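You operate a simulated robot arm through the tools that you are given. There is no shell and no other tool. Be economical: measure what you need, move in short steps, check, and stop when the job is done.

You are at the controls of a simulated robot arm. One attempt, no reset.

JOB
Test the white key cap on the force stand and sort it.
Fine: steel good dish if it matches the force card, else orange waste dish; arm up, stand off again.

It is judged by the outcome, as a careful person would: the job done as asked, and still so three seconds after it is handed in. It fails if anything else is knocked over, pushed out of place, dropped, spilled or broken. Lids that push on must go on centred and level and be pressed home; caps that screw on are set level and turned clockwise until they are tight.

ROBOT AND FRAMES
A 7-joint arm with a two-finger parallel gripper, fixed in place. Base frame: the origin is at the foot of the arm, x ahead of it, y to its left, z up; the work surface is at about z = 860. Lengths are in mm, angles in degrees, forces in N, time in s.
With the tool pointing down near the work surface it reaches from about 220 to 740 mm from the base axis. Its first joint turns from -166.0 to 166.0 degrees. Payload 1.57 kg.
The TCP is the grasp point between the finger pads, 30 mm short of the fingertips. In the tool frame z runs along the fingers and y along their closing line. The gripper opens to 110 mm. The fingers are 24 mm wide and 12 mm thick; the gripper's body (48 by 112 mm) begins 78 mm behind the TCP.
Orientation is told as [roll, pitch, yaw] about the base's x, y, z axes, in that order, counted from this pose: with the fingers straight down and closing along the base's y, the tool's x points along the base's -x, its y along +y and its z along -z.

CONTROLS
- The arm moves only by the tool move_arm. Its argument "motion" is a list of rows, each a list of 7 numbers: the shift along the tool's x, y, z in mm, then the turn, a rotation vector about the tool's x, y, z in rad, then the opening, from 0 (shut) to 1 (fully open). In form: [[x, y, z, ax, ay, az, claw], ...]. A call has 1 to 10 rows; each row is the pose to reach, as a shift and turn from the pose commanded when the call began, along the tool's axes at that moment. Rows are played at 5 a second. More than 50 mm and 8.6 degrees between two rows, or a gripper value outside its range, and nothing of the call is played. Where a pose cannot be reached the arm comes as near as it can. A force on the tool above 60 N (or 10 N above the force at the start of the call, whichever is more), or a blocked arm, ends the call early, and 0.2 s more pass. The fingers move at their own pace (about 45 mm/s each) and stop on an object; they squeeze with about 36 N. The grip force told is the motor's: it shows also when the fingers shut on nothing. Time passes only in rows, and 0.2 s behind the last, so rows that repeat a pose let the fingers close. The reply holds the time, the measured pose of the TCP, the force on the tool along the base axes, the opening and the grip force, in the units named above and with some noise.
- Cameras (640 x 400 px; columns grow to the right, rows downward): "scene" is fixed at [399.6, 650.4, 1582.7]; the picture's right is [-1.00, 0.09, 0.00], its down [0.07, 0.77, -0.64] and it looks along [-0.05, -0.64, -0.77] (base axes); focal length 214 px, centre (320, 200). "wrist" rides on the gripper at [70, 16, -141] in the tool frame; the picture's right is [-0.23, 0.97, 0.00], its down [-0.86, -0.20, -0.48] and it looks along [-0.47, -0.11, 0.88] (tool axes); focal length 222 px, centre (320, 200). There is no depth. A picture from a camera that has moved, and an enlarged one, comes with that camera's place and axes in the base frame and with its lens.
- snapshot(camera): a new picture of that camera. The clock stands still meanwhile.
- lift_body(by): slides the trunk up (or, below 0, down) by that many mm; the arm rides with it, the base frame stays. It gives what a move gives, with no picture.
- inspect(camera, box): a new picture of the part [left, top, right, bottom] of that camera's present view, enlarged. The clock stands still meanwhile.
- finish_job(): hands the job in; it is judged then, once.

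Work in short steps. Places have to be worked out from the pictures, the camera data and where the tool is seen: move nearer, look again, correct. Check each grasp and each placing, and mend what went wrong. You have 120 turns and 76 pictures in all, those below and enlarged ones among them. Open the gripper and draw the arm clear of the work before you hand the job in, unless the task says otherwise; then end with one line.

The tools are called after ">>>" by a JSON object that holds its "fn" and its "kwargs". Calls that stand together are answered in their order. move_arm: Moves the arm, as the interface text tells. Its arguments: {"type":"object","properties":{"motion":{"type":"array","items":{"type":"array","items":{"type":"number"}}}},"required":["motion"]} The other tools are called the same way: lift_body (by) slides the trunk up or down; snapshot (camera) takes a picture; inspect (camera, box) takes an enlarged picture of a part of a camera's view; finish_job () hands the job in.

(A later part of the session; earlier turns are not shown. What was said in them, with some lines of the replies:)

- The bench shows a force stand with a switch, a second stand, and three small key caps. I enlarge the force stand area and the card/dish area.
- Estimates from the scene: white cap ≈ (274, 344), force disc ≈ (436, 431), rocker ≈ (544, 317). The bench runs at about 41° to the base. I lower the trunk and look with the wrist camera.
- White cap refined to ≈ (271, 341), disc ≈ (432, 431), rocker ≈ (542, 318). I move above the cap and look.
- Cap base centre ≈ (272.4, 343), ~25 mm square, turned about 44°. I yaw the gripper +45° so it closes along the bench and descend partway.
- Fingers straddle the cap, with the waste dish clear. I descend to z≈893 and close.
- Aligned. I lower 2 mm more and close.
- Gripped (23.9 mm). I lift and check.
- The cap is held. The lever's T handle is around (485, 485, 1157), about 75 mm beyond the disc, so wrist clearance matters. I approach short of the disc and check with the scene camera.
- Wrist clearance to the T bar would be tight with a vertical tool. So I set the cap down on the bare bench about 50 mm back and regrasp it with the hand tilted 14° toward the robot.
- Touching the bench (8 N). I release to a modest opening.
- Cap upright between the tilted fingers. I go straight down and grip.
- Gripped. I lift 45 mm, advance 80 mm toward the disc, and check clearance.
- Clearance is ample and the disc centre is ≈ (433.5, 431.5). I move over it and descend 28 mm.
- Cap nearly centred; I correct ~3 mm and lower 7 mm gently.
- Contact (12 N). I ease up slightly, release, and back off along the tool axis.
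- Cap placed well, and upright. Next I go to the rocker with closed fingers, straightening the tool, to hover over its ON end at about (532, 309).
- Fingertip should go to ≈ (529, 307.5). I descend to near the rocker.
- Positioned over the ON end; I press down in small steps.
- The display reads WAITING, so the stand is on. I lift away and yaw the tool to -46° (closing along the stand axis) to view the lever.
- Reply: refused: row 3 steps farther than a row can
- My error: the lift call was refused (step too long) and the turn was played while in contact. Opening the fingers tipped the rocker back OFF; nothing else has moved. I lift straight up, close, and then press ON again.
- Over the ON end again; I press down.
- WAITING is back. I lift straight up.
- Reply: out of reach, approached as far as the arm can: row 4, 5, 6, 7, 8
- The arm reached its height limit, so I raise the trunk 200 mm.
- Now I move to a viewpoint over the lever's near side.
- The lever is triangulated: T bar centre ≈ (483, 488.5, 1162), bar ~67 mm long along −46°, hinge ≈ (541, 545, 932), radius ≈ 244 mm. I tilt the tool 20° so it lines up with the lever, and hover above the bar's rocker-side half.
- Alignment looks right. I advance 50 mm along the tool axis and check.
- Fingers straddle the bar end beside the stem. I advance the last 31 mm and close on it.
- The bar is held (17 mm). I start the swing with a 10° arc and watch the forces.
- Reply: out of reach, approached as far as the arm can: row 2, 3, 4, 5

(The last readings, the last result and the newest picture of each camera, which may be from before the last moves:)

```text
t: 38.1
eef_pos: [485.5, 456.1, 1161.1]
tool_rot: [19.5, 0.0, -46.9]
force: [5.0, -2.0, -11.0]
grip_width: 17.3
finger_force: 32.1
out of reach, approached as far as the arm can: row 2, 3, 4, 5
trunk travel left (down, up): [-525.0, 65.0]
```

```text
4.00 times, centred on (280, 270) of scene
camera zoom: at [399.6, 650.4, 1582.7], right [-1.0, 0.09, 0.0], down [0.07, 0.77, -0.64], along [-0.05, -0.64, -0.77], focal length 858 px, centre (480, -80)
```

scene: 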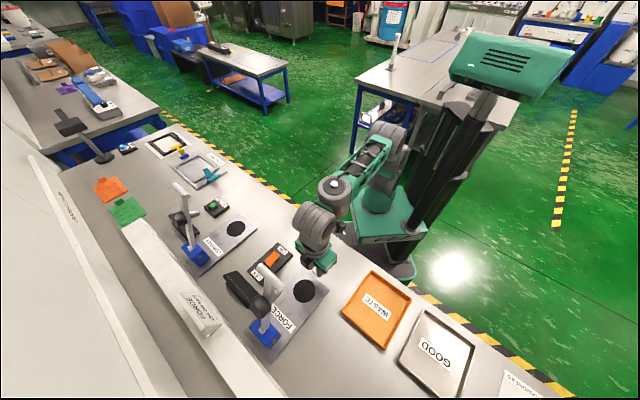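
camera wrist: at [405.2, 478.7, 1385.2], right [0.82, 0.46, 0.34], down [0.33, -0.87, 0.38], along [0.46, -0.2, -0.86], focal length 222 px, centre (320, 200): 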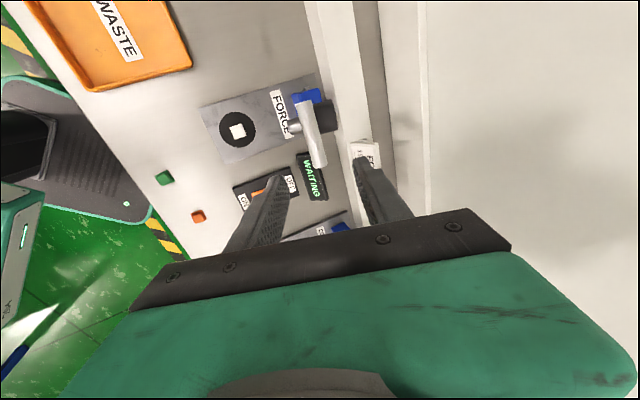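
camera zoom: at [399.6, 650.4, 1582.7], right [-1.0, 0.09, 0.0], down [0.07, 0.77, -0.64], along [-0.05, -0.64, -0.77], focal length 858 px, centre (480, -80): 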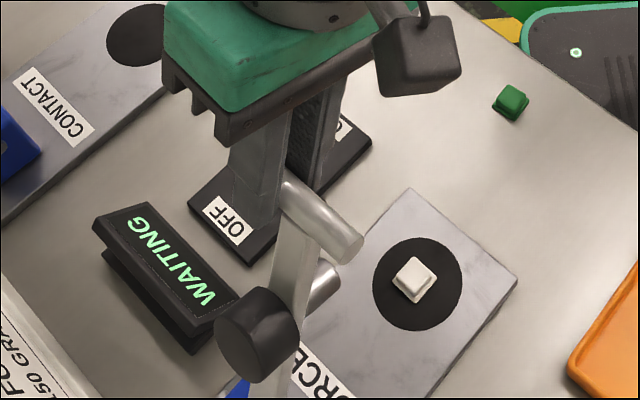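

The swing works with low force, but the arm hit a reach limit at this trunk height. I release the bar (so the lever should stay) and retract along the tool axis.

>>> {"fn": "move_arm", "kwargs": {"motion": [[0, 0, 0, 0, 0, 0, 0.2], [0, 0, 0, 0, 0, 0, 0.35], [0, 0, 0, 0, 0, 0, 0.5]]}}

>>> {"fn": "inspect", "kwargs": {"camera": "scene", "box": [200, 220, 360, 320]}}

```text
t: 38.9
eef_pos: [484.8, 455.7, 1164.7]
tool_rot: [19.7, 0.0, -47.0]
force: [0.6, -0.4, -0.7]
grip_width: 55.3
finger_force: 0.1
trunk travel left (down, up): [-525.0, 65.0]
```

```text
4.00 times, centred on (280, 270) of scene
camera zoom: at [399.6, 650.4, 1582.7], right [-1.0, 0.09, 0.0], down [0.07, 0.77, -0.64], along [-0.05, -0.64, -0.77], focal length 858 px, centre (480, -80)
```

zoom: 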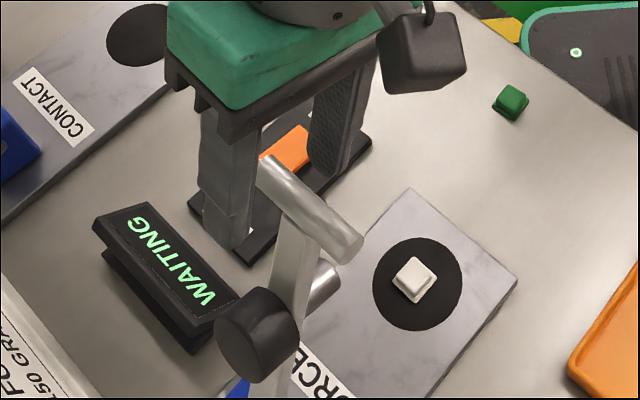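

The lever stays put by friction. I retract, back toward the robot, and straighten the tool before lowering the trunk.

>>> {"fn": "move_arm", "kwargs": {"motion": [[0, 0, -40, 0, 0, 0, 0.5], [0, 0, -85, 0, 0, 0, 0.5], [0, -31, -96, 0.12, 0, 0, 0.5], [0, -62, -107, 0.24, 0, 0, 0.5], [0, -94, -119, 0.345, 0, 0, 0.5], [0, -94, -119, 0.345, 0, 0, 0.5]]}}

```text
t: 40.3
eef_pos: [392.0, 370.1, 1244.1]
tool_rot: [0.3, 0.0, -47.0]
force: [-0.2, -0.3, -0.3]
grip_width: 55.2
finger_force: 0.1
trunk travel left (down, up): [-525.0, 65.0]
```

>>> {"fn": "lift_body", "kwargs": {"by": -130}}

>>> {"fn": "inspect", "kwargs": {"camera": "scene", "box": [200, 220, 360, 320]}}

```text
t: 41.9
eef_pos: [391.4, 369.7, 1114.5]
tool_rot: [0.3, 0.1, -47.0]
force: [0.5, -0.6, 0.4]
grip_width: 55.2
finger_force: 0.1
trunk travel left (down, up): [-395.0, 195.0]
```

```text
4.00 times, centred on (280, 270) of scene
camera zoom: at [399.6, 650.4, 1582.7], right [-1.0, 0.09, 0.0], down [0.07, 0.77, -0.64], along [-0.05, -0.64, -0.77], focal length 858 px, centre (480, -80)
```

zoom: 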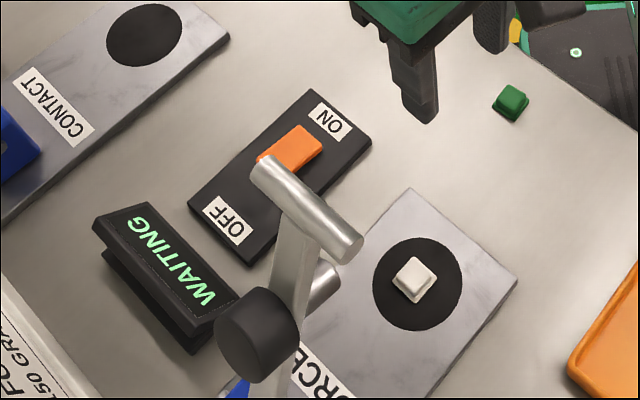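

The T bar is now at about (473, 478.5, 1156). Approaching from above needs extra height, so I approach sideways along the bar: first beside its rocker-side end, tilted 20°.

>>> {"fn": "move_arm", "kwargs": {"motion": [[-31, 0, -25, 0, 0, 0, 0.5], [-62, 0, -51, 0, 0, 0, 0.5], [-62, 33, -51, -0.09, 0, 0, 0.5], [-62, 66, -51, -0.18, 0, 0, 0.5], [-62, 100, -51, -0.27, 0, 0, 0.5], [-62, 132, -51, -0.35, 0, 0, 0.5], [-62, 132, -51, -0.35, 0, 0, 0.5]]}}

>>> {"fn": "snapshot", "kwargs": {"camera": "wrist"}}

>>> {"fn": "inspect", "kwargs": {"camera": "scene", "box": [200, 220, 360, 320]}}

```text
t: 43.5
eef_pos: [528.7, 416.8, 1166.9]
tool_rot: [20.6, 0.0, -46.9]
force: [-0.6, -0.3, -0.3]
grip_width: 54.9
finger_force: 0.0
trunk travel left (down, up): [-395.0, 195.0]
```

```text
32 pictures are left
camera wrist: at [457.0, 444.9, 1304.0], right [0.82, 0.46, 0.34], down [0.33, -0.87, 0.38], along [0.47, -0.2, -0.86], focal length 222 px, centre (320, 200)
```

wrist: 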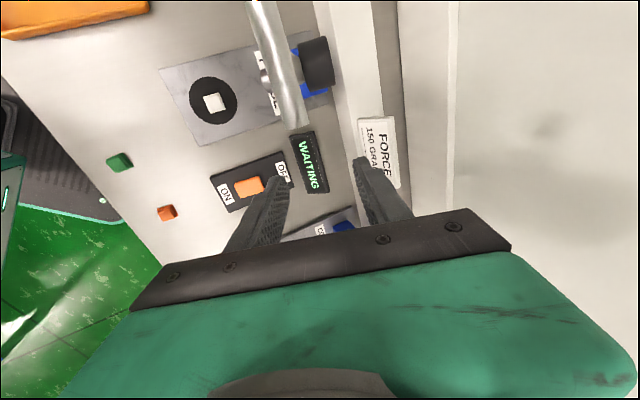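

```text
4.00 times, centred on (280, 270) of scene
camera zoom: at [399.6, 650.4, 1582.7], right [-1.0, 0.09, 0.0], down [0.07, 0.77, -0.64], along [-0.05, -0.64, -0.77], focal length 858 px, centre (480, -80)
```

zoom: 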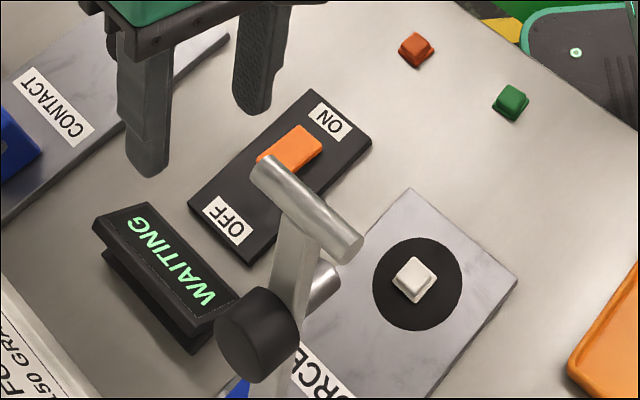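

Reached; the bar lies centred between the open fingers' plane. I slide 59 mm sideways onto it and close.

>>> {"fn": "move_arm", "kwargs": {"motion": [[20, -1, 0, 0, 0, 0, 0.5], [40, -2, 0, 0, 0, 0, 0.5], [59, -2, 0, 0, 0, 0, 0.5], [59, -2, 0, 0, 0, 0, 0.3], [59, -2, 0, 0, 0, 0, 0.2], [59, -2, 0, 0, 0, 0, 0.1], [59, -2, 0, 0, 0, 0, 0.08], [59, -2, 0, 0, 0, 0, 0.08]]}}

```text
t: 45.3
eef_pos: [486.9, 458.3, 1167.0]
tool_rot: [20.5, 0.0, -46.8]
force: [-0.5, -0.1, 0.3]
grip_width: 17.5
finger_force: 32.6
trunk travel left (down, up): [-395.0, 195.0]
```

Held again (17.5 mm). I swing about 20° along the computed arc.

>>> {"fn": "move_arm", "kwargs": {"motion": [[0, -21.3, 2.2, 0, 0, 0, 0.08], [0, -42.2, 5.7, 0, 0, 0, 0.08], [0, -62.8, 11.5, 0, 0, 0, 0.08], [0, -82.6, 18.6, 0, 0, 0, 0.08], [0, -82.6, 18.6, 0, 0, 0, 0.08]]}}

```text
t: 46.5
eef_pos: [435.0, 407.3, 1124.2]
tool_rot: [20.7, 0.0, -47.1]
force: [-4.0, -6.6, 14.4]
grip_width: 19.3
finger_force: 33.4
trunk travel left (down, up): [-395.0, 195.0]
```

>>> {"fn": "inspect", "kwargs": {"camera": "scene", "box": [220, 210, 380, 310]}}

```text
4.00 times, centred on (300, 260) of scene
camera zoom: at [399.6, 650.4, 1582.7], right [-1.0, 0.09, 0.0], down [0.07, 0.77, -0.64], along [-0.05, -0.64, -0.77], focal length 858 px, centre (400, -40)
```

zoom: 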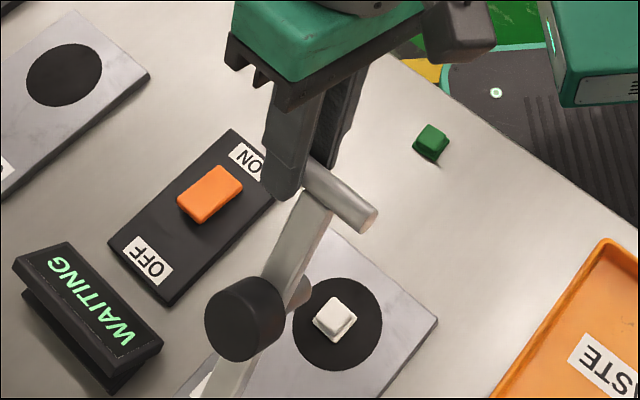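

The lever follows nicely. I continue another 30°, in steps.

>>> {"fn": "move_arm", "kwargs": {"motion": [[0, -19, 9.2, 0, 0, 0, 0.08], [0, -37.7, 19.3, 0, 0, 0, 0.08], [0, -55, 31.5, 0, 0, 0, 0.08], [0, -71.2, 45, 0, 0, 0, 0.08], [0, -71.2, 45, 0, 0, 0, 0.08]]}}

>>> {"fn": "inspect", "kwargs": {"camera": "scene", "box": [220, 220, 380, 320]}}

```text
t: 47.7
eef_pos: [398.1, 368.3, 1064.0]
tool_rot: [19.9, 0.8, -46.6]
force: [-12.7, 0.1, 7.1]
grip_width: 21.6
finger_force: 34.5
out of reach, approached as far as the arm can: row 3, 4, 5
trunk travel left (down, up): [-395.0, 195.0]
```

```text
4.00 times, centred on (300, 270) of scene
camera zoom: at [399.6, 650.4, 1582.7], right [-1.0, 0.09, 0.0], down [0.07, 0.77, -0.64], along [-0.05, -0.64, -0.77], focal length 858 px, centre (400, -80)
```

zoom: 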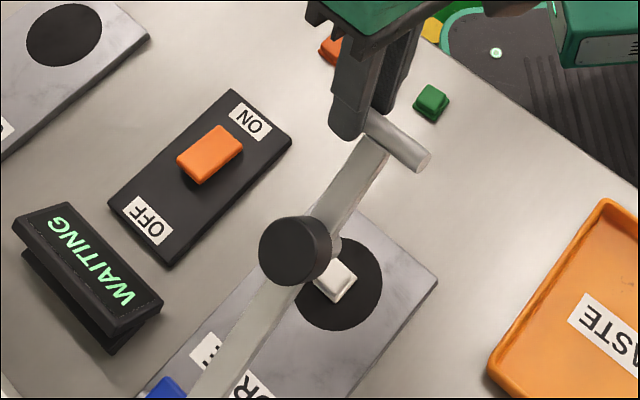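

Lever is at ~60° and the arm hit its lower limit for this tilt. I open, retract clear, and straighten the tool; next I lower the trunk and push the bar down from above with closed fingers.

>>> {"fn": "move_arm", "kwargs": {"motion": [[0, 0, 0, 0, 0, 0, 0.25], [0, 0, 0, 0, 0, 0, 0.4], [0, 0, 0, 0, 0, 0, 0.5], [0, 0, -40, 0, 0, 0, 0.5], [0, 0, -80, 0, 0, 0, 0.4], [0, 0, -120, 0.12, 0, 0, 0.2], [0, 0, -120, 0.24, 0, 0, 0], [0, 0, -120, 0.35, 0, 0, 0], [0, 0, -120, 0.35, 0, 0, 0]]}}

>>> {"fn": "inspect", "kwargs": {"camera": "scene", "box": [220, 220, 380, 320]}}

```text
t: 49.7
eef_pos: [367.8, 344.0, 1164.8]
tool_rot: [0.2, 0.0, -46.9]
force: [-0.1, -0.9, 0.6]
grip_width: 0.1
finger_force: 21.7
trunk travel left (down, up): [-395.0, 195.0]
```

```text
4.00 times, centred on (300, 270) of scene
camera zoom: at [399.6, 650.4, 1582.7], right [-1.0, 0.09, 0.0], down [0.07, 0.77, -0.64], along [-0.05, -0.64, -0.77], focal length 858 px, centre (400, -80)
```

zoom: 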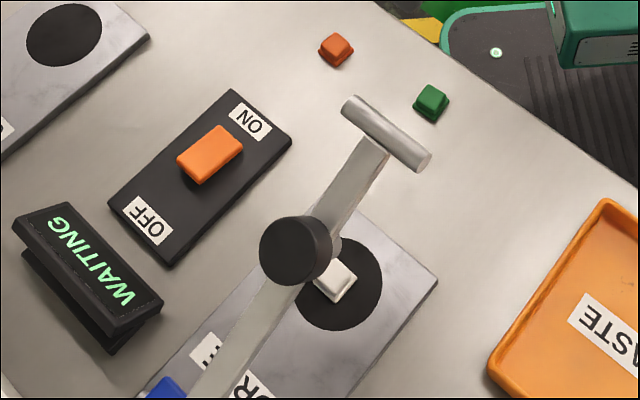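

The lever holds at ~60°, with the bar at ≈ (390, 397.5, 1056). I lower the trunk 80 mm; the fingers stay 30+ mm clear of the bar.

>>> {"fn": "lift_body", "kwargs": {"by": -80}}

```text
t: 50.9
eef_pos: [368.4, 343.2, 1086.4]
tool_rot: [0.3, 0.0, -47.0]
force: [-0.6, 0.4, -0.7]
grip_width: 0.0
finger_force: 21.3
trunk travel left (down, up): [-315.0, 275.0]
```

>>> {"fn": "move_arm", "kwargs": {"motion": [[0, 0, -28, 0, 0, 0, 0], [12, 26, -28, 0, 0, 0, 0], [25, 53, -28, 0, 0, 0, 0], [25, 53, -28, 0, 0, 0, 0]]}}

>>> {"fn": "snapshot", "kwargs": {"camera": "wrist"}}

```text
t: 51.9
eef_pos: [387.2, 394.4, 1107.6]
tool_rot: [0.2, 0.0, -46.9]
force: [-0.2, 0.6, -0.1]
grip_width: 0.0
finger_force: 21.2
out of reach, approached as far as the arm can: row 3, 4
trunk travel left (down, up): [-315.0, 275.0]
```

```text
27 pictures are left
camera wrist: at [351.8, 457.0, 1249.2], right [0.87, 0.5, 0.0], down [0.44, -0.76, 0.48], along [0.24, -0.41, -0.88], focal length 222 px, centre (320, 200)
```

wrist: 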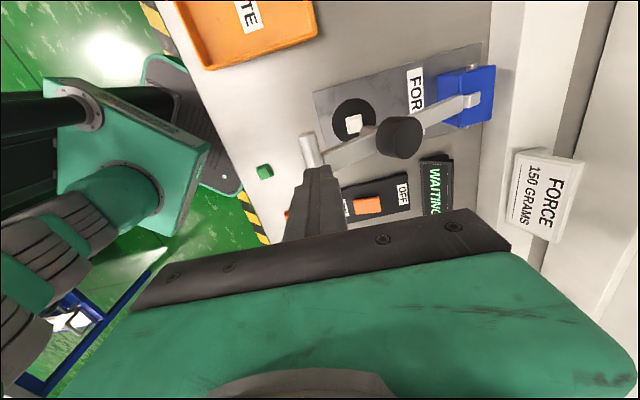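

Fingertips sit above the bar near the stem. I push down along the arc to about 80°.

>>> {"fn": "move_arm", "kwargs": {"motion": [[0, 3, 10, 0, 0, 0, 0], [0, -2, 20, 0, 0, 0, 0], [0, -7, 31, 0, 0, 0, 0], [0, -11, 41, 0, 0, 0, 0], [0, -15, 51, 0, 0, 0, 0], [0, -19, 61, 0, 0, 0, 0], [0, -22, 71, 0, 0, 0, 0], [0, -25, 81, 0, 0, 0, 0], [0, -27, 91, 0, 0, 0, 0]]}}

>>> {"fn": "inspect", "kwargs": {"camera": "scene", "box": [220, 220, 380, 320]}}

```text
t: 53.9
eef_pos: [368.2, 375.8, 1020.0]
tool_rot: [0.3, -0.1, -47.0]
force: [-0.2, 0.7, -1.2]
grip_width: 0.1
finger_force: 20.7
trunk travel left (down, up): [-315.0, 275.0]
```

```text
4.00 times, centred on (300, 270) of scene
camera zoom: at [399.6, 650.4, 1582.7], right [-1.0, 0.09, 0.0], down [0.07, 0.77, -0.64], along [-0.05, -0.64, -0.77], focal length 858 px, centre (400, -80)
```

zoom: 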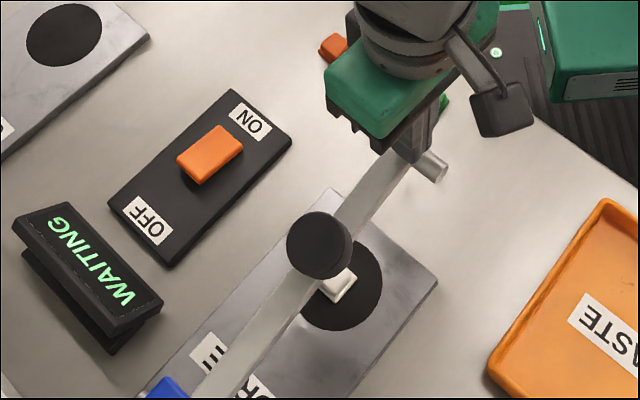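

The lever follows. I continue gently in 5 mm steps.

>>> {"fn": "move_arm", "kwargs": {"motion": [[0, -0.7, 5, 0, 0, 0, 0], [0, -1.4, 10, 0, 0, 0, 0], [0, -2, 15, 0, 0, 0, 0], [0, -2.6, 20, 0, 0, 0, 0], [0, -3.2, 25, 0, 0, 0, 0], [0, -3.2, 25, 0, 0, 0, 0]]}}

>>> {"fn": "inspect", "kwargs": {"camera": "scene", "box": [220, 220, 380, 320]}}

```text
t: 55.3
eef_pos: [365.4, 374.3, 994.8]
tool_rot: [0.3, 0.0, -47.0]
force: [0.3, -1.1, -0.3]
grip_width: 0.3
finger_force: 21.5
trunk travel left (down, up): [-315.0, 275.0]
```

```text
4.00 times, centred on (300, 270) of scene
camera zoom: at [399.6, 650.4, 1582.7], right [-1.0, 0.09, 0.0], down [0.07, 0.77, -0.64], along [-0.05, -0.64, -0.77], focal length 858 px, centre (400, -80)
```

zoom: 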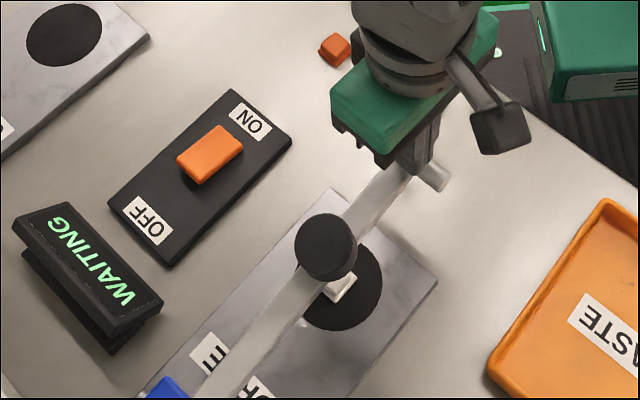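

No contact yet; I continue in smaller steps.

>>> {"fn": "move_arm", "kwargs": {"motion": [[0, 0, 4, 0, 0, 0, 0], [0, -0.3, 8, 0, 0, 0, 0], [0, -0.4, 12, 0, 0, 0, 0], [0, -0.5, 16, 0, 0, 0, 0], [0, -0.6, 20, 0, 0, 0, 0], [0, -0.6, 20, 0, 0, 0, 0]]}}

>>> {"fn": "inspect", "kwargs": {"camera": "scene", "box": [220, 220, 380, 320]}}

```text
t: 56.7
eef_pos: [365.1, 374.7, 973.8]
tool_rot: [0.2, 0.0, -47.0]
force: [0.0, -0.1, 1.3]
grip_width: 0.1
finger_force: 21.0
trunk travel left (down, up): [-315.0, 275.0]
```

```text
4.00 times, centred on (300, 270) of scene
camera zoom: at [399.6, 650.4, 1582.7], right [-1.0, 0.09, 0.0], down [0.07, 0.77, -0.64], along [-0.05, -0.64, -0.77], focal length 858 px, centre (400, -80)
```

zoom: 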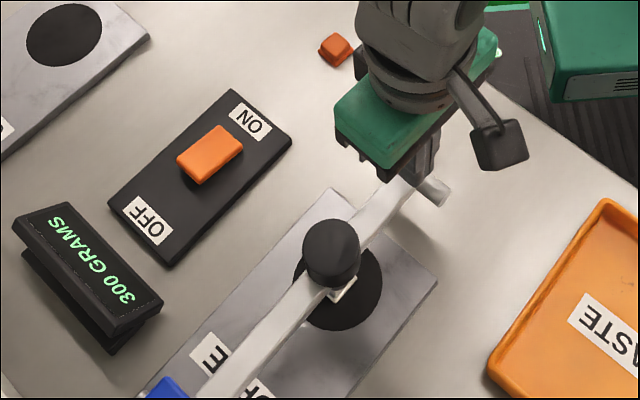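

The display shows 300 GRAMS. I press 3 mm more to confirm the reading is steady and fully pressed.

>>> {"fn": "move_arm", "kwargs": {"motion": [[0, 0, 1.5, 0, 0, 0, 0], [0, 0, 3, 0, 0, 0, 0], [0, 0, 3, 0, 0, 0, 0], [0, 0, 3, 0, 0, 0, 0], [0, 0, 3, 0, 0, 0, 0]]}}

>>> {"fn": "inspect", "kwargs": {"camera": "scene", "box": [200, 240, 320, 315]}}

```text
t: 57.9
eef_pos: [364.4, 374.9, 971.4]
tool_rot: [0.3, 0.0, -46.9]
force: [-0.3, -0.6, 0.7]
grip_width: 0.3
finger_force: 21.4
trunk travel left (down, up): [-315.0, 275.0]
```

```text
5.33 times, centred on (260, 278) of scene
camera zoom: at [399.6, 650.4, 1582.7], right [-1.0, 0.09, 0.0], down [0.07, 0.77, -0.64], along [-0.05, -0.64, -0.77], focal length 1144 px, centre (640, -213)
```

zoom: 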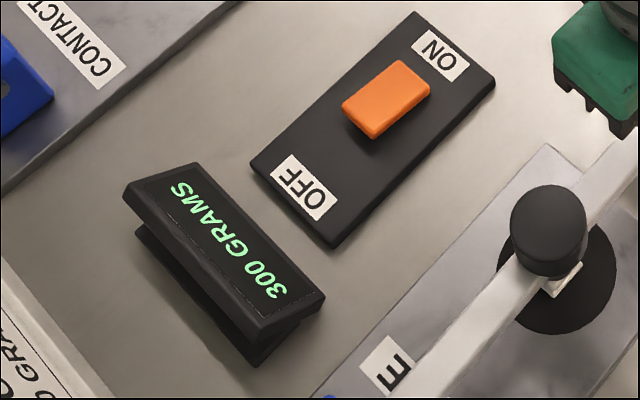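

Steady at 300 GRAMS versus 150 on the card, so the cap is waste. Now I raise the lever: lift off, open, and move beside the stem above the bar.

>>> {"fn": "move_arm", "kwargs": {"motion": [[0, 0, -20, 0, 0, 0, 0], [0, 0, -35, 0, 0, 0, 0.3], [-13, 1, -35, 0, 0, 0, 0.5], [-26, 1, -35, 0, 0, 0, 0.5], [-26, 1, -35, 0, 0, 0, 0.5]]}}

>>> {"fn": "inspect", "kwargs": {"camera": "wrist", "box": [220, 90, 420, 215]}}

```text
t: 59.1
eef_pos: [383.7, 356.4, 1004.5]
tool_rot: [0.3, 0.1, -47.1]
force: [0.1, 0.3, -0.6]
grip_width: 54.8
finger_force: 0.1
trunk travel left (down, up): [-315.0, 275.0]
```

```text
3.20 times, centred on (320, 152) of wrist
camera zoom: at [348.1, 418.6, 1144.6], right [0.87, 0.5, 0.01], down [0.44, -0.76, 0.48], along [0.24, -0.41, -0.88], focal length 711 px, centre (320, 352)
```

zoom: 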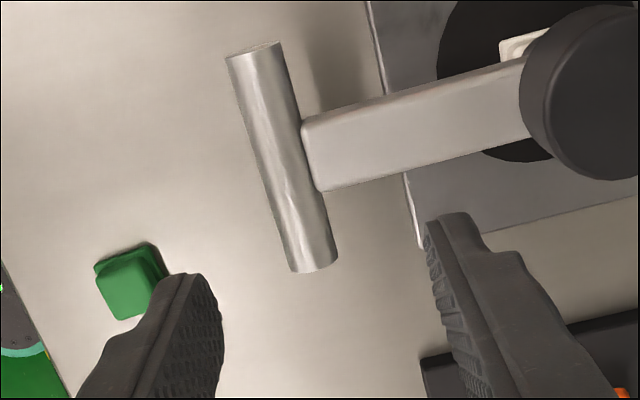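

Bar is well placed between the fingers (4 mm correction). I descend and grip.

>>> {"fn": "move_arm", "kwargs": {"motion": [[-0.5, -4, 20, 0, 0, 0, 0.5], [-0.5, -4, 40, 0, 0, 0, 0.5], [-0.5, -4, 61, 0, 0, 0, 0.5], [-0.5, -4, 61, 0, 0, 0, 0.3], [-0.5, -4, 61, 0, 0, 0, 0.2], [-0.5, -4, 61, 0, 0, 0, 0.1], [-0.5, -4, 61, 0, 0, 0, 0.08], [-0.5, -4, 61, 0, 0, 0, 0.08]]}}

```text
t: 60.0
eef_pos: [384.0, 357.2, 957.5]
tool_rot: [2.7, 0.2, -46.9]
force: [4.3, 3.1, 17.8]
grip_width: 39.1
finger_force: 3.6
trunk travel left (down, up): [-315.0, 275.0]
stopped in row 4: the force on the tool passed its limit (the readings are from after the stop); the commanded pose is now the measured one
```

Force limit hit at z≈957. I open, raise 20 mm and look.

>>> {"fn": "move_arm", "kwargs": {"motion": [[0, 0, -5, 0, 0, 0, 0.5], [0, 0, -15, 0, 0, 0, 0.5], [0, 0, -15, 0, 0, 0, 0.5]]}}

>>> {"fn": "snapshot", "kwargs": {"camera": "wrist"}}

>>> {"fn": "inspect", "kwargs": {"camera": "scene", "box": [240, 200, 400, 300]}}

```text
t: 60.9
eef_pos: [382.7, 355.3, 968.0]
tool_rot: [2.0, 0.1, -46.9]
force: [0.3, -0.2, 1.0]
grip_width: 55.0
finger_force: 0.0
trunk travel left (down, up): [-315.0, 275.0]
```

```text
21 pictures are left
camera wrist: at [344.1, 413.8, 1109.7], right [0.87, 0.5, 0.03], down [0.43, -0.77, 0.47], along [0.26, -0.39, -0.88], focal length 222 px, centre (320, 200)
```

wrist: 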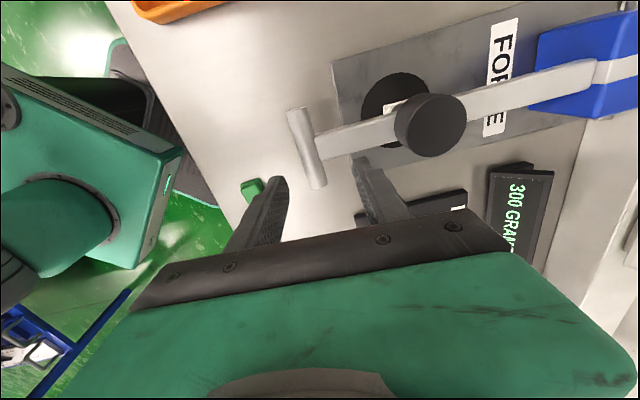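

```text
4.00 times, centred on (320, 250) of scene
camera zoom: at [399.6, 650.4, 1582.7], right [-1.0, 0.09, 0.0], down [0.07, 0.77, -0.64], along [-0.05, -0.64, -0.77], focal length 858 px, centre (320, 0)
```

zoom: 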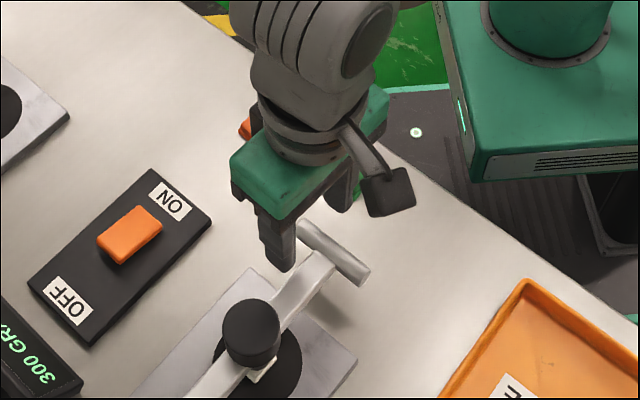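

The far finger brushed the stem edge (lateral offset only 23 mm). I shift 6 mm further out, straighten, then descend and grip.

>>> {"fn": "move_arm", "kwargs": {"motion": [[-6, -4, -5, 0.035, 0, 0, 0.5], [-6, -4, 5, 0.035, 0, 0, 0.5], [-6, -4, 15, 0.035, 0, 0, 0.5], [-6, -4, 25, 0.035, 0, 0, 0.5], [-6, -4, 25, 0.035, 0, 0, 0.5]]}}

```text
t: 62.0
eef_pos: [385.0, 350.0, 945.1]
tool_rot: [0.0, 0.1, -46.9]
force: [-0.2, -0.3, 0.3]
grip_width: 55.0
finger_force: 0.2
trunk travel left (down, up): [-315.0, 275.0]
```

No contact now. I close on the bar.

>>> {"fn": "move_arm", "kwargs": {"motion": [[0, 0, 1, 0, 0, 0, 0.4], [0, 0, 1, 0, 0, 0, 0.3], [0, 0, 1, 0, 0, 0, 0.2], [0, 0, 1, 0, 0, 0, 0.12], [0, 0, 1, 0, 0, 0, 0.1], [0, 0, 1, 0, 0, 0, 0.1]]}}

>>> {"fn": "inspect", "kwargs": {"camera": "wrist", "box": [220, 90, 420, 215]}}

```text
t: 63.5
eef_pos: [384.6, 349.5, 944.2]
tool_rot: [-0.1, 0.1, -46.9]
force: [-6.9, -7.3, -1.2]
grip_width: 17.2
finger_force: 32.1
trunk travel left (down, up): [-315.0, 275.0]
```

```text
3.20 times, centred on (320, 152) of wrist
camera zoom: at [348.8, 411.1, 1084.9], right [0.87, 0.5, 0.0], down [0.44, -0.76, 0.48], along [0.24, -0.41, -0.88], focal length 711 px, centre (320, 352)
```

zoom: 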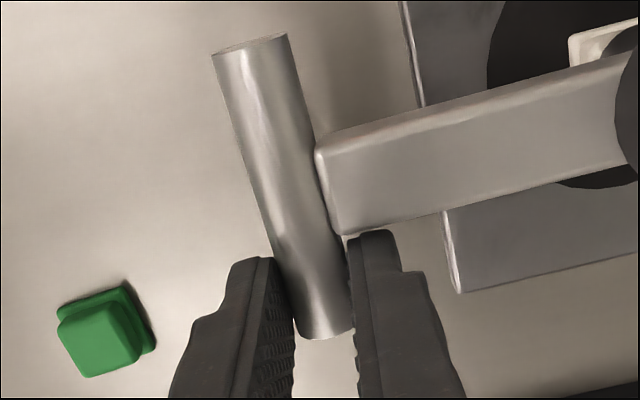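

Gripped beside the stem. I raise along the arc to about 60°.

>>> {"fn": "move_arm", "kwargs": {"motion": [[0, 0.5, -15, 0, 0, 0, 0.1], [0, 1.8, -30, 0, 0, 0, 0.1], [0, 4.2, -45, 0, 0, 0, 0.1], [0, 7.5, -60, 0, 0, 0, 0.1], [0, 12, -75, 0, 0, 0, 0.1], [0, 17.5, -90, 0, 0, 0, 0.1], [0, 24.5, -106, 0, 0, 0, 0.1], [0, 32.7, -122, 0, 0, 0, 0.1]]}}

>>> {"fn": "inspect", "kwargs": {"camera": "scene", "box": [220, 210, 380, 310]}}

```text
t: 65.2
eef_pos: [407.0, 370.2, 1066.9]
tool_rot: [0.2, 0.1, -46.9]
force: [-22.3, -2.3, 7.7]
grip_width: 17.2
finger_force: 32.3
trunk travel left (down, up): [-315.0, 275.0]
```

```text
4.00 times, centred on (300, 260) of scene
camera zoom: at [399.6, 650.4, 1582.7], right [-1.0, 0.09, 0.0], down [0.07, 0.77, -0.64], along [-0.05, -0.64, -0.77], focal length 858 px, centre (400, -40)
```

zoom: 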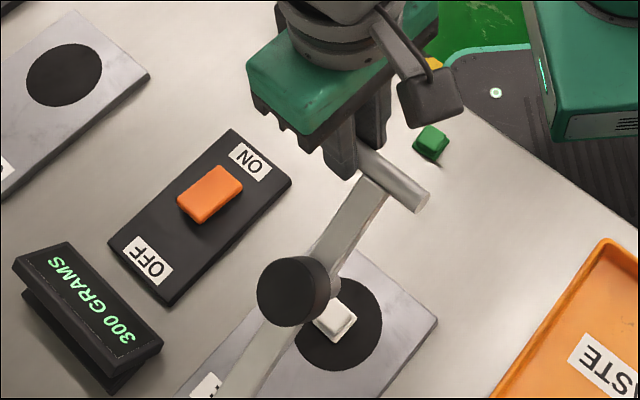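

Works. I raise another ~8° while within reach.

>>> {"fn": "move_arm", "kwargs": {"motion": [[0, 9, -15, 0, 0, 0, 0.1], [0, 19, -28, 0, 0, 0, 0.1], [0, 19, -28, 0, 0, 0, 0.1]]}}

```text
t: 66.0
eef_pos: [420.7, 384.2, 1094.0]
tool_rot: [0.1, 0.0, -46.9]
force: [-18.4, -3.2, 11.7]
grip_width: 17.0
finger_force: 32.3
trunk travel left (down, up): [-315.0, 275.0]
```

I continue while tilting the tool, which brings the wrist inward for reach.

>>> {"fn": "move_arm", "kwargs": {"motion": [[0, 9, -11, -0.1, 0, 0, 0.1], [0, 18, -22, -0.2, 0, 0, 0.1], [0, 28, -32, -0.3, 0, 0, 0.1], [0, 28, -32, -0.3, 0, 0, 0.1]]}}

```text
t: 67.0
eef_pos: [441.1, 401.7, 1124.9]
tool_rot: [17.5, 0.0, -47.0]
force: [-12.6, -7.0, 13.1]
grip_width: 16.7
finger_force: 32.0
trunk travel left (down, up): [-315.0, 275.0]
```

>>> {"fn": "move_arm", "kwargs": {"motion": [[0, 11, -4.8, -0.03, 0, 0, 0.1], [0, 22.5, -8.9, -0.07, 0, 0, 0.1], [0, 33, -12.3, -0.1, 0, 0, 0.1], [0, 33, -12.3, -0.1, 0, 0, 0.1]]}}

```text
t: 68.0
eef_pos: [462.9, 423.5, 1146.1]
tool_rot: [22.8, 0.2, -46.9]
force: [-4.2, 0.0, 1.2]
grip_width: 16.9
finger_force: 31.8
trunk travel left (down, up): [-315.0, 275.0]
```

>>> {"fn": "move_arm", "kwargs": {"motion": [[0, 15, -2.2, 0, 0, 0, 0.1], [0, 29.5, -3.4, 0, 0, 0, 0.1], [0, 44, -3.8, 0, 0, 0, 0.1], [0, 57, -3.4, 0, 0, 0, 0.1], [0, 57, -3.4, 0, 0, 0, 0.1]]}}

>>> {"fn": "inspect", "kwargs": {"camera": "scene", "box": [200, 220, 360, 320]}}

```text
t: 69.2
eef_pos: [472.9, 433.0, 1154.4]
tool_rot: [23.2, 0.0, -47.0]
force: [-7.7, -4.4, 16.4]
grip_width: 17.1
finger_force: 32.0
out of reach, approached as far as the arm can: row 2, 3, 4, 5
trunk travel left (down, up): [-315.0, 275.0]
```

```text
4.00 times, centred on (280, 270) of scene
camera zoom: at [399.6, 650.4, 1582.7], right [-1.0, 0.09, 0.0], down [0.07, 0.77, -0.64], along [-0.05, -0.64, -0.77], focal length 858 px, centre (480, -80)
```

zoom: 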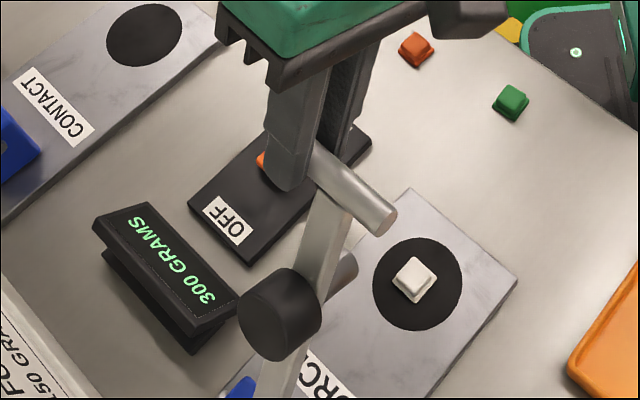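

The lever is ~30° from upright and at the reach limit. I open, slide sideways off the bar end, and back away robot-ward.

>>> {"fn": "move_arm", "kwargs": {"motion": [[0, 0, 0, 0, 0, 0, 0.25], [0, 0, 0, 0, 0, 0, 0.4], [0, 0, 0, 0, 0, 0, 0.45], [-30, 0, 0, 0, 0, 0, 0.45], [-60, 0, 0, 0, 0, 0, 0.4], [-60, -40, 0, 0, 0, 0, 0.2], [-60, -80, 0, 0, 0, 0, 0], [-60, -80, 0, 0, 0, 0, 0]]}}

>>> {"fn": "lift_body", "kwargs": {"by": 80}}

```text
t: 71.0
eef_pos: [463.0, 339.9, 1119.9]
tool_rot: [22.9, 0.1, -46.8]
force: [-0.4, -0.4, -0.2]
grip_width: 0.0
finger_force: 13.3
trunk travel left (down, up): [-315.0, 275.0]
```

```text
t: 72.2
eef_pos: [463.0, 340.1, 1199.8]
tool_rot: [22.9, 0.2, -46.8]
force: [0.2, 0.1, -0.3]
grip_width: 0.0
finger_force: 21.6
trunk travel left (down, up): [-395.0, 195.0]
```

Next, with the trunk raised, I position closed fingers ~40 mm on the robot side of the bar, tilted parallel to the lever.

>>> {"fn": "move_arm", "kwargs": {"motion": [[30, -4, 20, 0, 0, 0, 0], [60, -8, 40, 0, 0, 0, 0], [89, -11, 60, 0, 0, 0, 0], [89, -11, 60, 0, 0, 0, 0]]}}

>>> {"fn": "inspect", "kwargs": {"camera": "scene", "box": [200, 220, 360, 320]}}

```text
t: 73.2
eef_pos: [412.5, 413.9, 1138.1]
tool_rot: [22.9, 0.2, -46.9]
force: [0.0, 0.1, 0.1]
grip_width: 0.0
finger_force: 21.7
trunk travel left (down, up): [-395.0, 195.0]
```

```text
4.00 times, centred on (280, 270) of scene
camera zoom: at [399.6, 650.4, 1582.7], right [-1.0, 0.09, 0.0], down [0.07, 0.77, -0.64], along [-0.05, -0.64, -0.77], focal length 858 px, centre (480, -80)
```

zoom: 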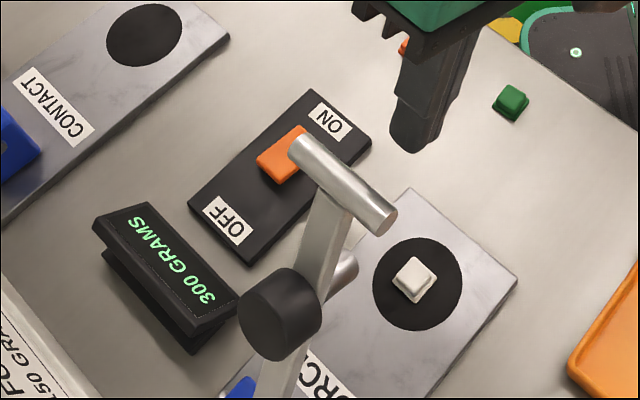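

I push the bar outward back to its original upright angle.

>>> {"fn": "move_arm", "kwargs": {"motion": [[0, 20, 7, 0, 0, 0, 0], [1, 38, 13, 0, 0, 0, 0], [1.5, 49, 14, 0, 0, 0, 0], [2, 60, 14, 0, 0, 0, 0], [3, 71, 14, 0, 0, 0, 0], [4, 82, 13, 0, 0, 0, 0], [4, 82, 13, 0, 0, 0, 0]]}}

>>> {"fn": "inspect", "kwargs": {"camera": "scene", "box": [200, 220, 360, 320]}}

```text
t: 74.8
eef_pos: [465.3, 477.4, 1160.1]
tool_rot: [23.3, 1.6, -46.4]
force: [0.4, -0.2, -1.3]
grip_width: 0.0
finger_force: 21.5
out of reach, approached as far as the arm can: row 6
trunk travel left (down, up): [-395.0, 195.0]
```

```text
4.00 times, centred on (280, 270) of scene
camera zoom: at [399.6, 650.4, 1582.7], right [-1.0, 0.09, 0.0], down [0.07, 0.77, -0.64], along [-0.05, -0.64, -0.77], focal length 858 px, centre (480, -80)
```

zoom: 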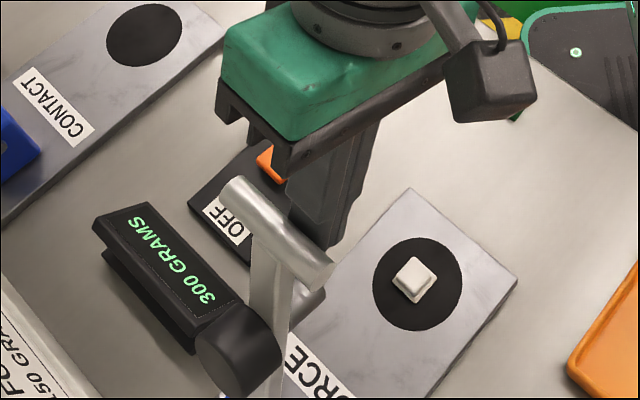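

The lever is fully up again. I back off and straighten the tool.

>>> {"fn": "move_arm", "kwargs": {"motion": [[-2, -30, -10, 0, 0, 0, 0], [-4, -65, -22, 0, 0, 0, 0], [-4, -100, -36, 0.1, 0, 0, 0], [-4, -125, -46, 0.2, 0, 0, 0], [-4, -130, -48, 0.3, 0, 0, 0], [-4, -130, -48, 0.4, 0, 0, 0], [-4, -130, -48, 0.4, 0, 0, 0]]}}

```text
t: 76.4
eef_pos: [369.5, 375.6, 1153.7]
tool_rot: [-0.2, 0.1, -47.1]
force: [0.5, -1.2, 0.8]
grip_width: 0.0
finger_force: 20.8
out of reach, approached as far as the arm can: row 4, 5
trunk travel left (down, up): [-395.0, 195.0]
```

I yaw back toward +44°.

>>> {"fn": "move_arm", "kwargs": {"motion": [[0, 0, 0, 0, 0, -0.145, 0], [0, 0, 0, 0, 0, -0.29, 0], [0, 0, 0, 0, 0, -0.435, 0], [0, 0, 0, 0, 0, -0.58, 0], [0, 0, 0, 0, 0, -0.725, 0], [0, 0, 0, 0, 0, -0.87, 0], [0, 0, 0, 0, 0, -1.015, 0.1], [0, 0, 0, 0, 0, -1.16, 0.2], [0, 0, 0, 0, 0, -1.305, 0.3], [0, 0, 0, 0, 0, -1.45, 0.4]]}}

>>> {"fn": "lift_body", "kwargs": {"by": -70}}

```text
t: 78.6
eef_pos: [370.1, 374.9, 1153.9]
tool_rot: [0.1, 0.0, 36.4]
force: [0.7, 0.4, 0.0]
grip_width: 43.9
finger_force: 0.0
trunk travel left (down, up): [-395.0, 195.0]
```

```text
t: 79.7
eef_pos: [370.3, 375.2, 1083.8]
tool_rot: [0.1, 0.0, 36.2]
force: [0.2, -0.5, 0.4]
grip_width: 44.2
finger_force: 0.0
trunk travel left (down, up): [-325.0, 265.0]
```

>>> {"fn": "move_arm", "kwargs": {"motion": [[-14, 1, 24, 0, 0, -0.07, 0.4], [-28, 1.5, 48, 0, 0, -0.138, 0.4], [-42, 2, 72, 0, 0, -0.138, 0.4], [-55, 2.8, 96, 0, 0, -0.138, 0.4], [-55, 2.8, 96, 0, 0, -0.138, 0.4]]}}

>>> {"fn": "move_arm", "kwargs": {"motion": [[0, 0, 0, 0, -0.125, 0, 0.4], [0, 0, 0, 0, -0.25, 0, 0.4], [0, 0, 0, 0, -0.25, 0, 0.4]]}}

>>> {"fn": "snapshot", "kwargs": {"camera": "wrist"}}

```text
t: 80.9
eef_pos: [416.0, 409.5, 986.7]
tool_rot: [0.0, -0.1, 44.1]
force: [0.5, 0.4, 0.4]
grip_width: 44.3
finger_force: 0.1
trunk travel left (down, up): [-325.0, 265.0]
```

```text
t: 81.7
eef_pos: [411.9, 409.5, 986.7]
tool_rot: [0.1, -14.4, 44.0]
force: [0.0, 0.2, -0.3]
grip_width: 44.1
finger_force: 0.1
trunk travel left (down, up): [-325.0, 265.0]
```

```text
14 pictures are left
camera wrist: at [328.6, 350.3, 1105.9], right [-0.52, 0.85, 0.06], down [0.65, 0.35, 0.68], along [0.56, 0.39, -0.74], focal length 222 px, centre (320, 200)
```

wrist: 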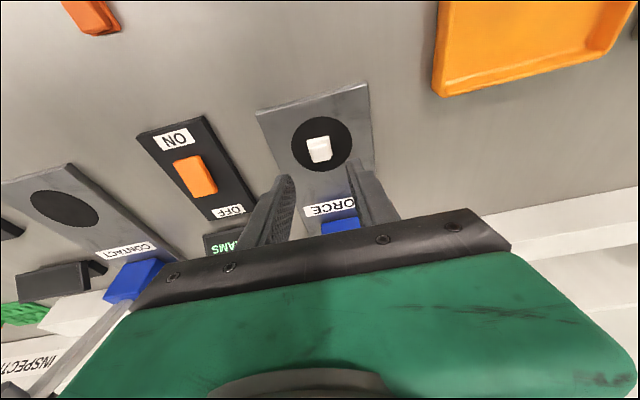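

The cap sits exactly as I left it. I go back down along the tool axis to the same grasp pose.

>>> {"fn": "move_arm", "kwargs": {"motion": [[-1, -1, 28, 0, 0, 0, 0.4], [-2, -2, 56, 0, 0, 0, 0.4], [-2.9, -2, 76, 0, 0, 0, 0.4], [-2.9, -2, 83.5, 0, 0, 0, 0.4], [-2.9, -2, 83.5, 0, 0, 0, 0.3], [-2.9, -2, 83.5, 0, 0, 0, 0.2], [-2.9, -2, 83.5, 0, 0, 0, 0.1], [-2.9, -2, 83.5, 0, 0, 0, 0.1]]}}

```text
t: 83.5
eef_pos: [429.8, 424.4, 905.5]
tool_rot: [0.0, -14.3, 44.0]
force: [0.1, 0.6, -0.3]
grip_width: 23.6
finger_force: 35.5
trunk travel left (down, up): [-325.0, 265.0]
```

Gripped (23.6 mm). I lift along the tool axis, then carry it over the waste dish (centre ≈ (217, 494)).

>>> {"fn": "move_arm", "kwargs": {"motion": [[-1, 0, -5, 0, 0, 0, 0.1], [0, 0, -45, 0, 0, 0, 0.1], [0, 0, -90, 0, 0, 0, 0.1], [17, 39, -94, 0, 0, 0, 0.1], [34, 78, -99, 0, 0, 0, 0.1], [51, 117, -103, 0, 0, 0, 0.1], [68, 156, -108, 0, 0, 0, 0.1], [86, 196, -112, 0, 0, 0, 0.1], [86, 196, -112, 0, 0, 0, 0.1]]}}

>>> {"fn": "snapshot", "kwargs": {"camera": "wrist"}}

```text
t: 85.5
eef_pos: [213.0, 485.4, 996.2]
tool_rot: [0.1, -14.3, 44.1]
force: [1.6, 0.6, -0.2]
grip_width: 22.9
finger_force: 35.0
trunk travel left (down, up): [-325.0, 265.0]
```

```text
13 pictures are left
camera wrist: at [127.9, 426.2, 1115.6], right [-0.52, 0.85, 0.06], down [0.65, 0.35, 0.67], along [0.56, 0.39, -0.74], focal length 222 px, centre (320, 200)
```

wrist: 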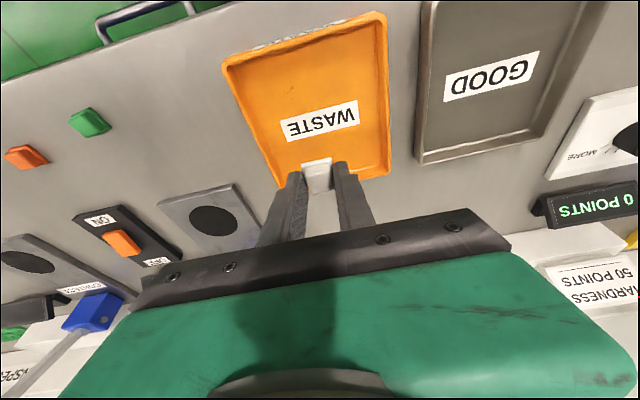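

Over the dish. I lower straight toward its floor.

>>> {"fn": "move_arm", "kwargs": {"motion": [[11, 0, 22, 0, 0, 0, 0.1], [17, 0, 45, 0, 0, 0, 0.1], [23, 0, 67, 0, 0, 0, 0.1], [29, 0, 87, 0, 0, 0, 0.1], [30, 0, 91, 0, 0, 0, 0.1], [30, 0, 91, 0, 0, 0, 0.1]]}}

>>> {"fn": "inspect", "kwargs": {"camera": "wrist", "box": [220, 90, 420, 215]}}

```text
t: 86.9
eef_pos: [209.6, 485.2, 901.7]
tool_rot: [0.2, -14.4, 44.1]
force: [0.1, 0.3, -0.4]
grip_width: 23.0
finger_force: 35.8
trunk travel left (down, up): [-325.0, 265.0]
```

```text
3.20 times, centred on (320, 152) of wrist
camera zoom: at [124.9, 425.3, 1020.5], right [-0.52, 0.85, 0.06], down [0.65, 0.35, 0.67], along [0.56, 0.39, -0.74], focal length 711 px, centre (320, 352)
```

zoom: 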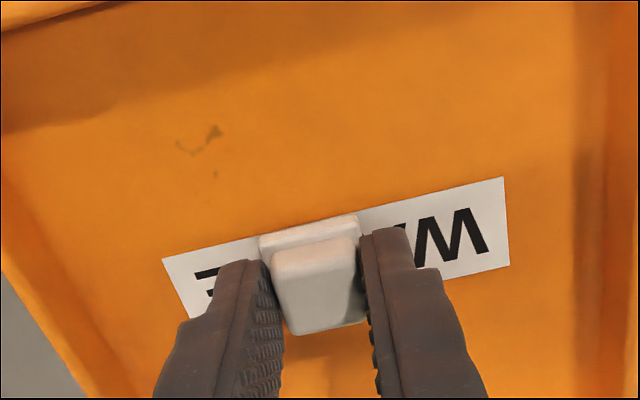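

Centred over the dish floor. I lower a few more mm to feel contact.

>>> {"fn": "move_arm", "kwargs": {"motion": [[0.5, 0, 2, 0, 0, 0, 0.1], [1, 0, 3.9, 0, 0, 0, 0.1], [1.3, 0, 5.3, 0, 0, 0, 0.1], [1.3, 0, 5.3, 0, 0, 0, 0.1]]}}

```text
t: 87.9
eef_pos: [209.9, 483.5, 896.8]
tool_rot: [0.3, -14.7, 44.0]
force: [-0.2, 0.4, 18.7]
grip_width: 23.3
finger_force: 35.4
trunk travel left (down, up): [-325.0, 265.0]
```

Contact (19 N). I ease up, release, and retreat along the tool axis.

>>> {"fn": "move_arm", "kwargs": {"motion": [[-0.3, 0, -1.3, 0, 0, 0, 0.12], [-0.3, 0, -1.3, 0, 0, 0, 0.25], [-0.3, 0, -1.3, 0, 0, 0, 0.4], [-0.3, 0, -1.3, 0, 0, 0, 0.4], [0, 0, -30, 0, 0, 0, 0.4], [0, 0, -70, 0, 0, 0, 0.4], [0, 0, -110, 0, 0, 0, 0.4], [0, 0, -110, 0, 0, 0, 0.4]]}}

>>> {"fn": "snapshot", "kwargs": {"camera": "wrist"}}

```text
t: 89.7
eef_pos: [192.7, 466.1, 999.4]
tool_rot: [0.2, -14.3, 44.0]
force: [0.1, -0.5, -0.3]
grip_width: 43.8
finger_force: 0.1
trunk travel left (down, up): [-325.0, 265.0]
```

```text
11 pictures are left
camera wrist: at [108.1, 406.3, 1118.1], right [-0.52, 0.85, 0.06], down [0.65, 0.35, 0.67], along [0.55, 0.39, -0.74], focal length 222 px, centre (320, 200)
```

wrist: 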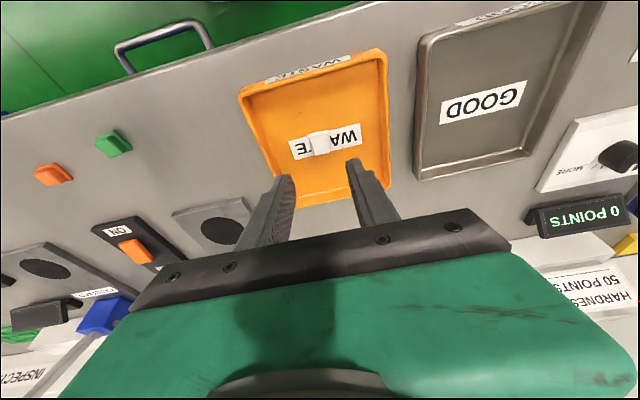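

The cap is in the waste dish. Now I travel to above the rocker's OFF end ≈ (552, 331), straightening and closing the gripper.

>>> {"fn": "move_arm", "kwargs": {"motion": [[-17.5, -38.5, 5.5, 0, 0.03, 0, 0.2], [-35, -77, 11, 0, 0.06, 0, 0], [-52.4, -115.6, 16.4, 0, 0.09, 0, 0], [-69.9, -154, 22, 0, 0.12, 0, 0], [-87.3, -192.7, 27.4, 0, 0.15, 0, 0], [-104.8, -231, 33, 0, 0.18, 0, 0], [-122.3, -270, 38.3, 0, 0.21, 0, 0], [-139.7, -308, 43.8, 0, 0.23, 0, 0], [-157.2, -346.8, 49.3, 0, 0.25, 0, 0], [-157.2, -346.8, 49.3, 0, 0.25, 0, 0]]}}

>>> {"fn": "snapshot", "kwargs": {"camera": "wrist"}}

```text
t: 91.9
eef_pos: [547.7, 331.1, 991.0]
tool_rot: [0.1, 0.1, 44.0]
force: [0.4, 0.7, -0.1]
grip_width: 0.0
finger_force: 21.2
trunk travel left (down, up): [-325.0, 265.0]
```

```text
10 pictures are left
camera wrist: at [487.7, 293.9, 1132.4], right [-0.51, 0.86, 0.0], down [0.75, 0.45, 0.48], along [0.41, 0.25, -0.88], focal length 222 px, centre (320, 200)
```

wrist: 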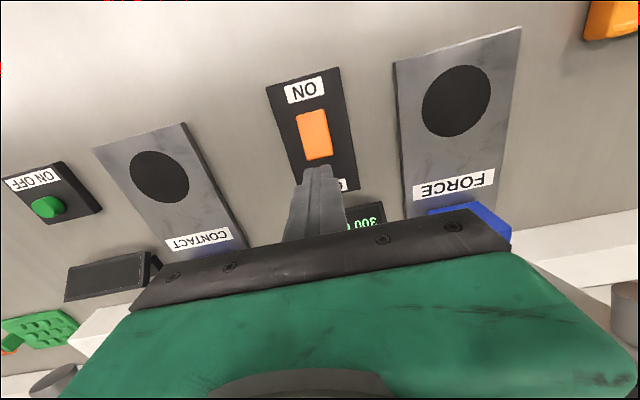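

Aligned with the OFF end. I descend and press in small final steps.

>>> {"fn": "move_arm", "kwargs": {"motion": [[0, -2.4, 30, 0, 0, 0, 0], [0, -2.4, 60, 0, 0, 0, 0], [0, -2.4, 66, 0, 0, 0, 0], [0, -2.4, 69, 0, 0, 0, 0], [0, -2.4, 72, 0, 0, 0, 0], [0, -2.4, 74, 0, 0, 0, 0], [0, -2.4, 76, 0, 0, 0, 0]]}}

>>> {"fn": "inspect", "kwargs": {"camera": "scene", "box": [200, 220, 360, 320]}}

```text
t: 93.5
eef_pos: [550.9, 329.0, 916.4]
tool_rot: [0.2, -0.3, 44.0]
force: [2.4, 2.9, 8.5]
grip_width: 0.2
finger_force: 20.9
trunk travel left (down, up): [-325.0, 265.0]
```

```text
4.00 times, centred on (280, 270) of scene
camera zoom: at [399.6, 650.4, 1582.7], right [-1.0, 0.09, 0.0], down [0.07, 0.77, -0.64], along [-0.05, -0.64, -0.77], focal length 858 px, centre (480, -80)
```

zoom: 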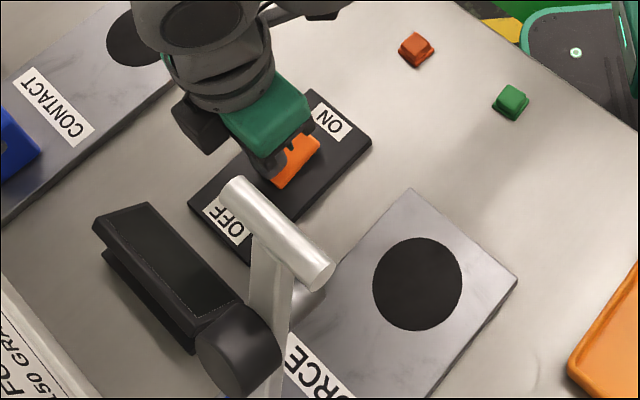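

The display is dark, so the stand is off. I lift straight up and back toward the robot, opening the gripper once clear.

>>> {"fn": "move_arm", "kwargs": {"motion": [[0, 0, -30, 0, 0, 0, 0], [0, 0, -75, 0, 0, 0, 0], [30, 0, -110, 0, 0, 0, 0.2], [60, 0, -145, 0, 0, 0, 0.5], [95, 0, -170, 0, 0, 0, 0.6], [130, 0, -185, 0, 0, 0, 0.6]]}}

>>> {"fn": "snapshot", "kwargs": {"camera": "scene"}}

>>> {"fn": "inspect", "kwargs": {"camera": "scene", "box": [200, 220, 420, 357]}}

```text
t: 94.9
eef_pos: [457.6, 237.1, 1099.9]
tool_rot: [0.0, 0.0, 44.0]
force: [0.2, 0.3, -0.1]
grip_width: 66.0
finger_force: 0.0
trunk travel left (down, up): [-325.0, 265.0]
```

```text
8 pictures are left
```

scene: 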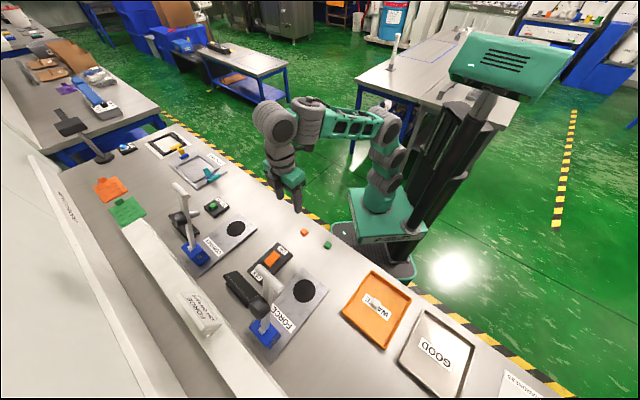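

```text
2.91 times, centred on (310, 288) of scene
camera zoom: at [399.6, 650.4, 1582.7], right [-1.0, 0.09, 0.0], down [0.07, 0.77, -0.64], along [-0.05, -0.64, -0.77], focal length 624 px, centre (349, -58)
```

zoom: 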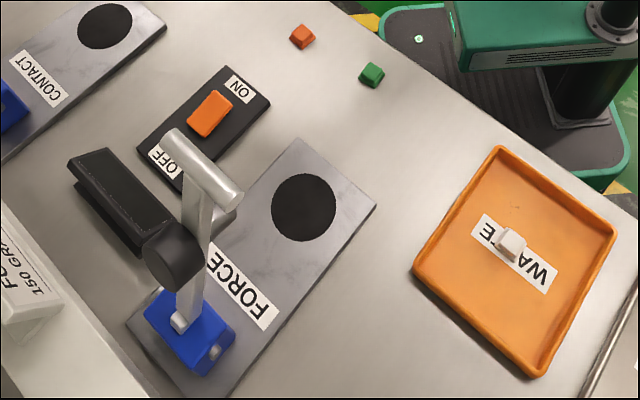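

The cap is in the waste dish, the stand arm is up and the display is dark. The other caps are where they were, and the gripper is open and clear. I hand the job in.

>>> {"fn": "finish_job", "kwargs": {}}

```text
The job is handed in.
```

The white cap read 300 grams against the card's 150, so I put it in the orange waste dish; the stand's arm is back up and the stand is switched off.
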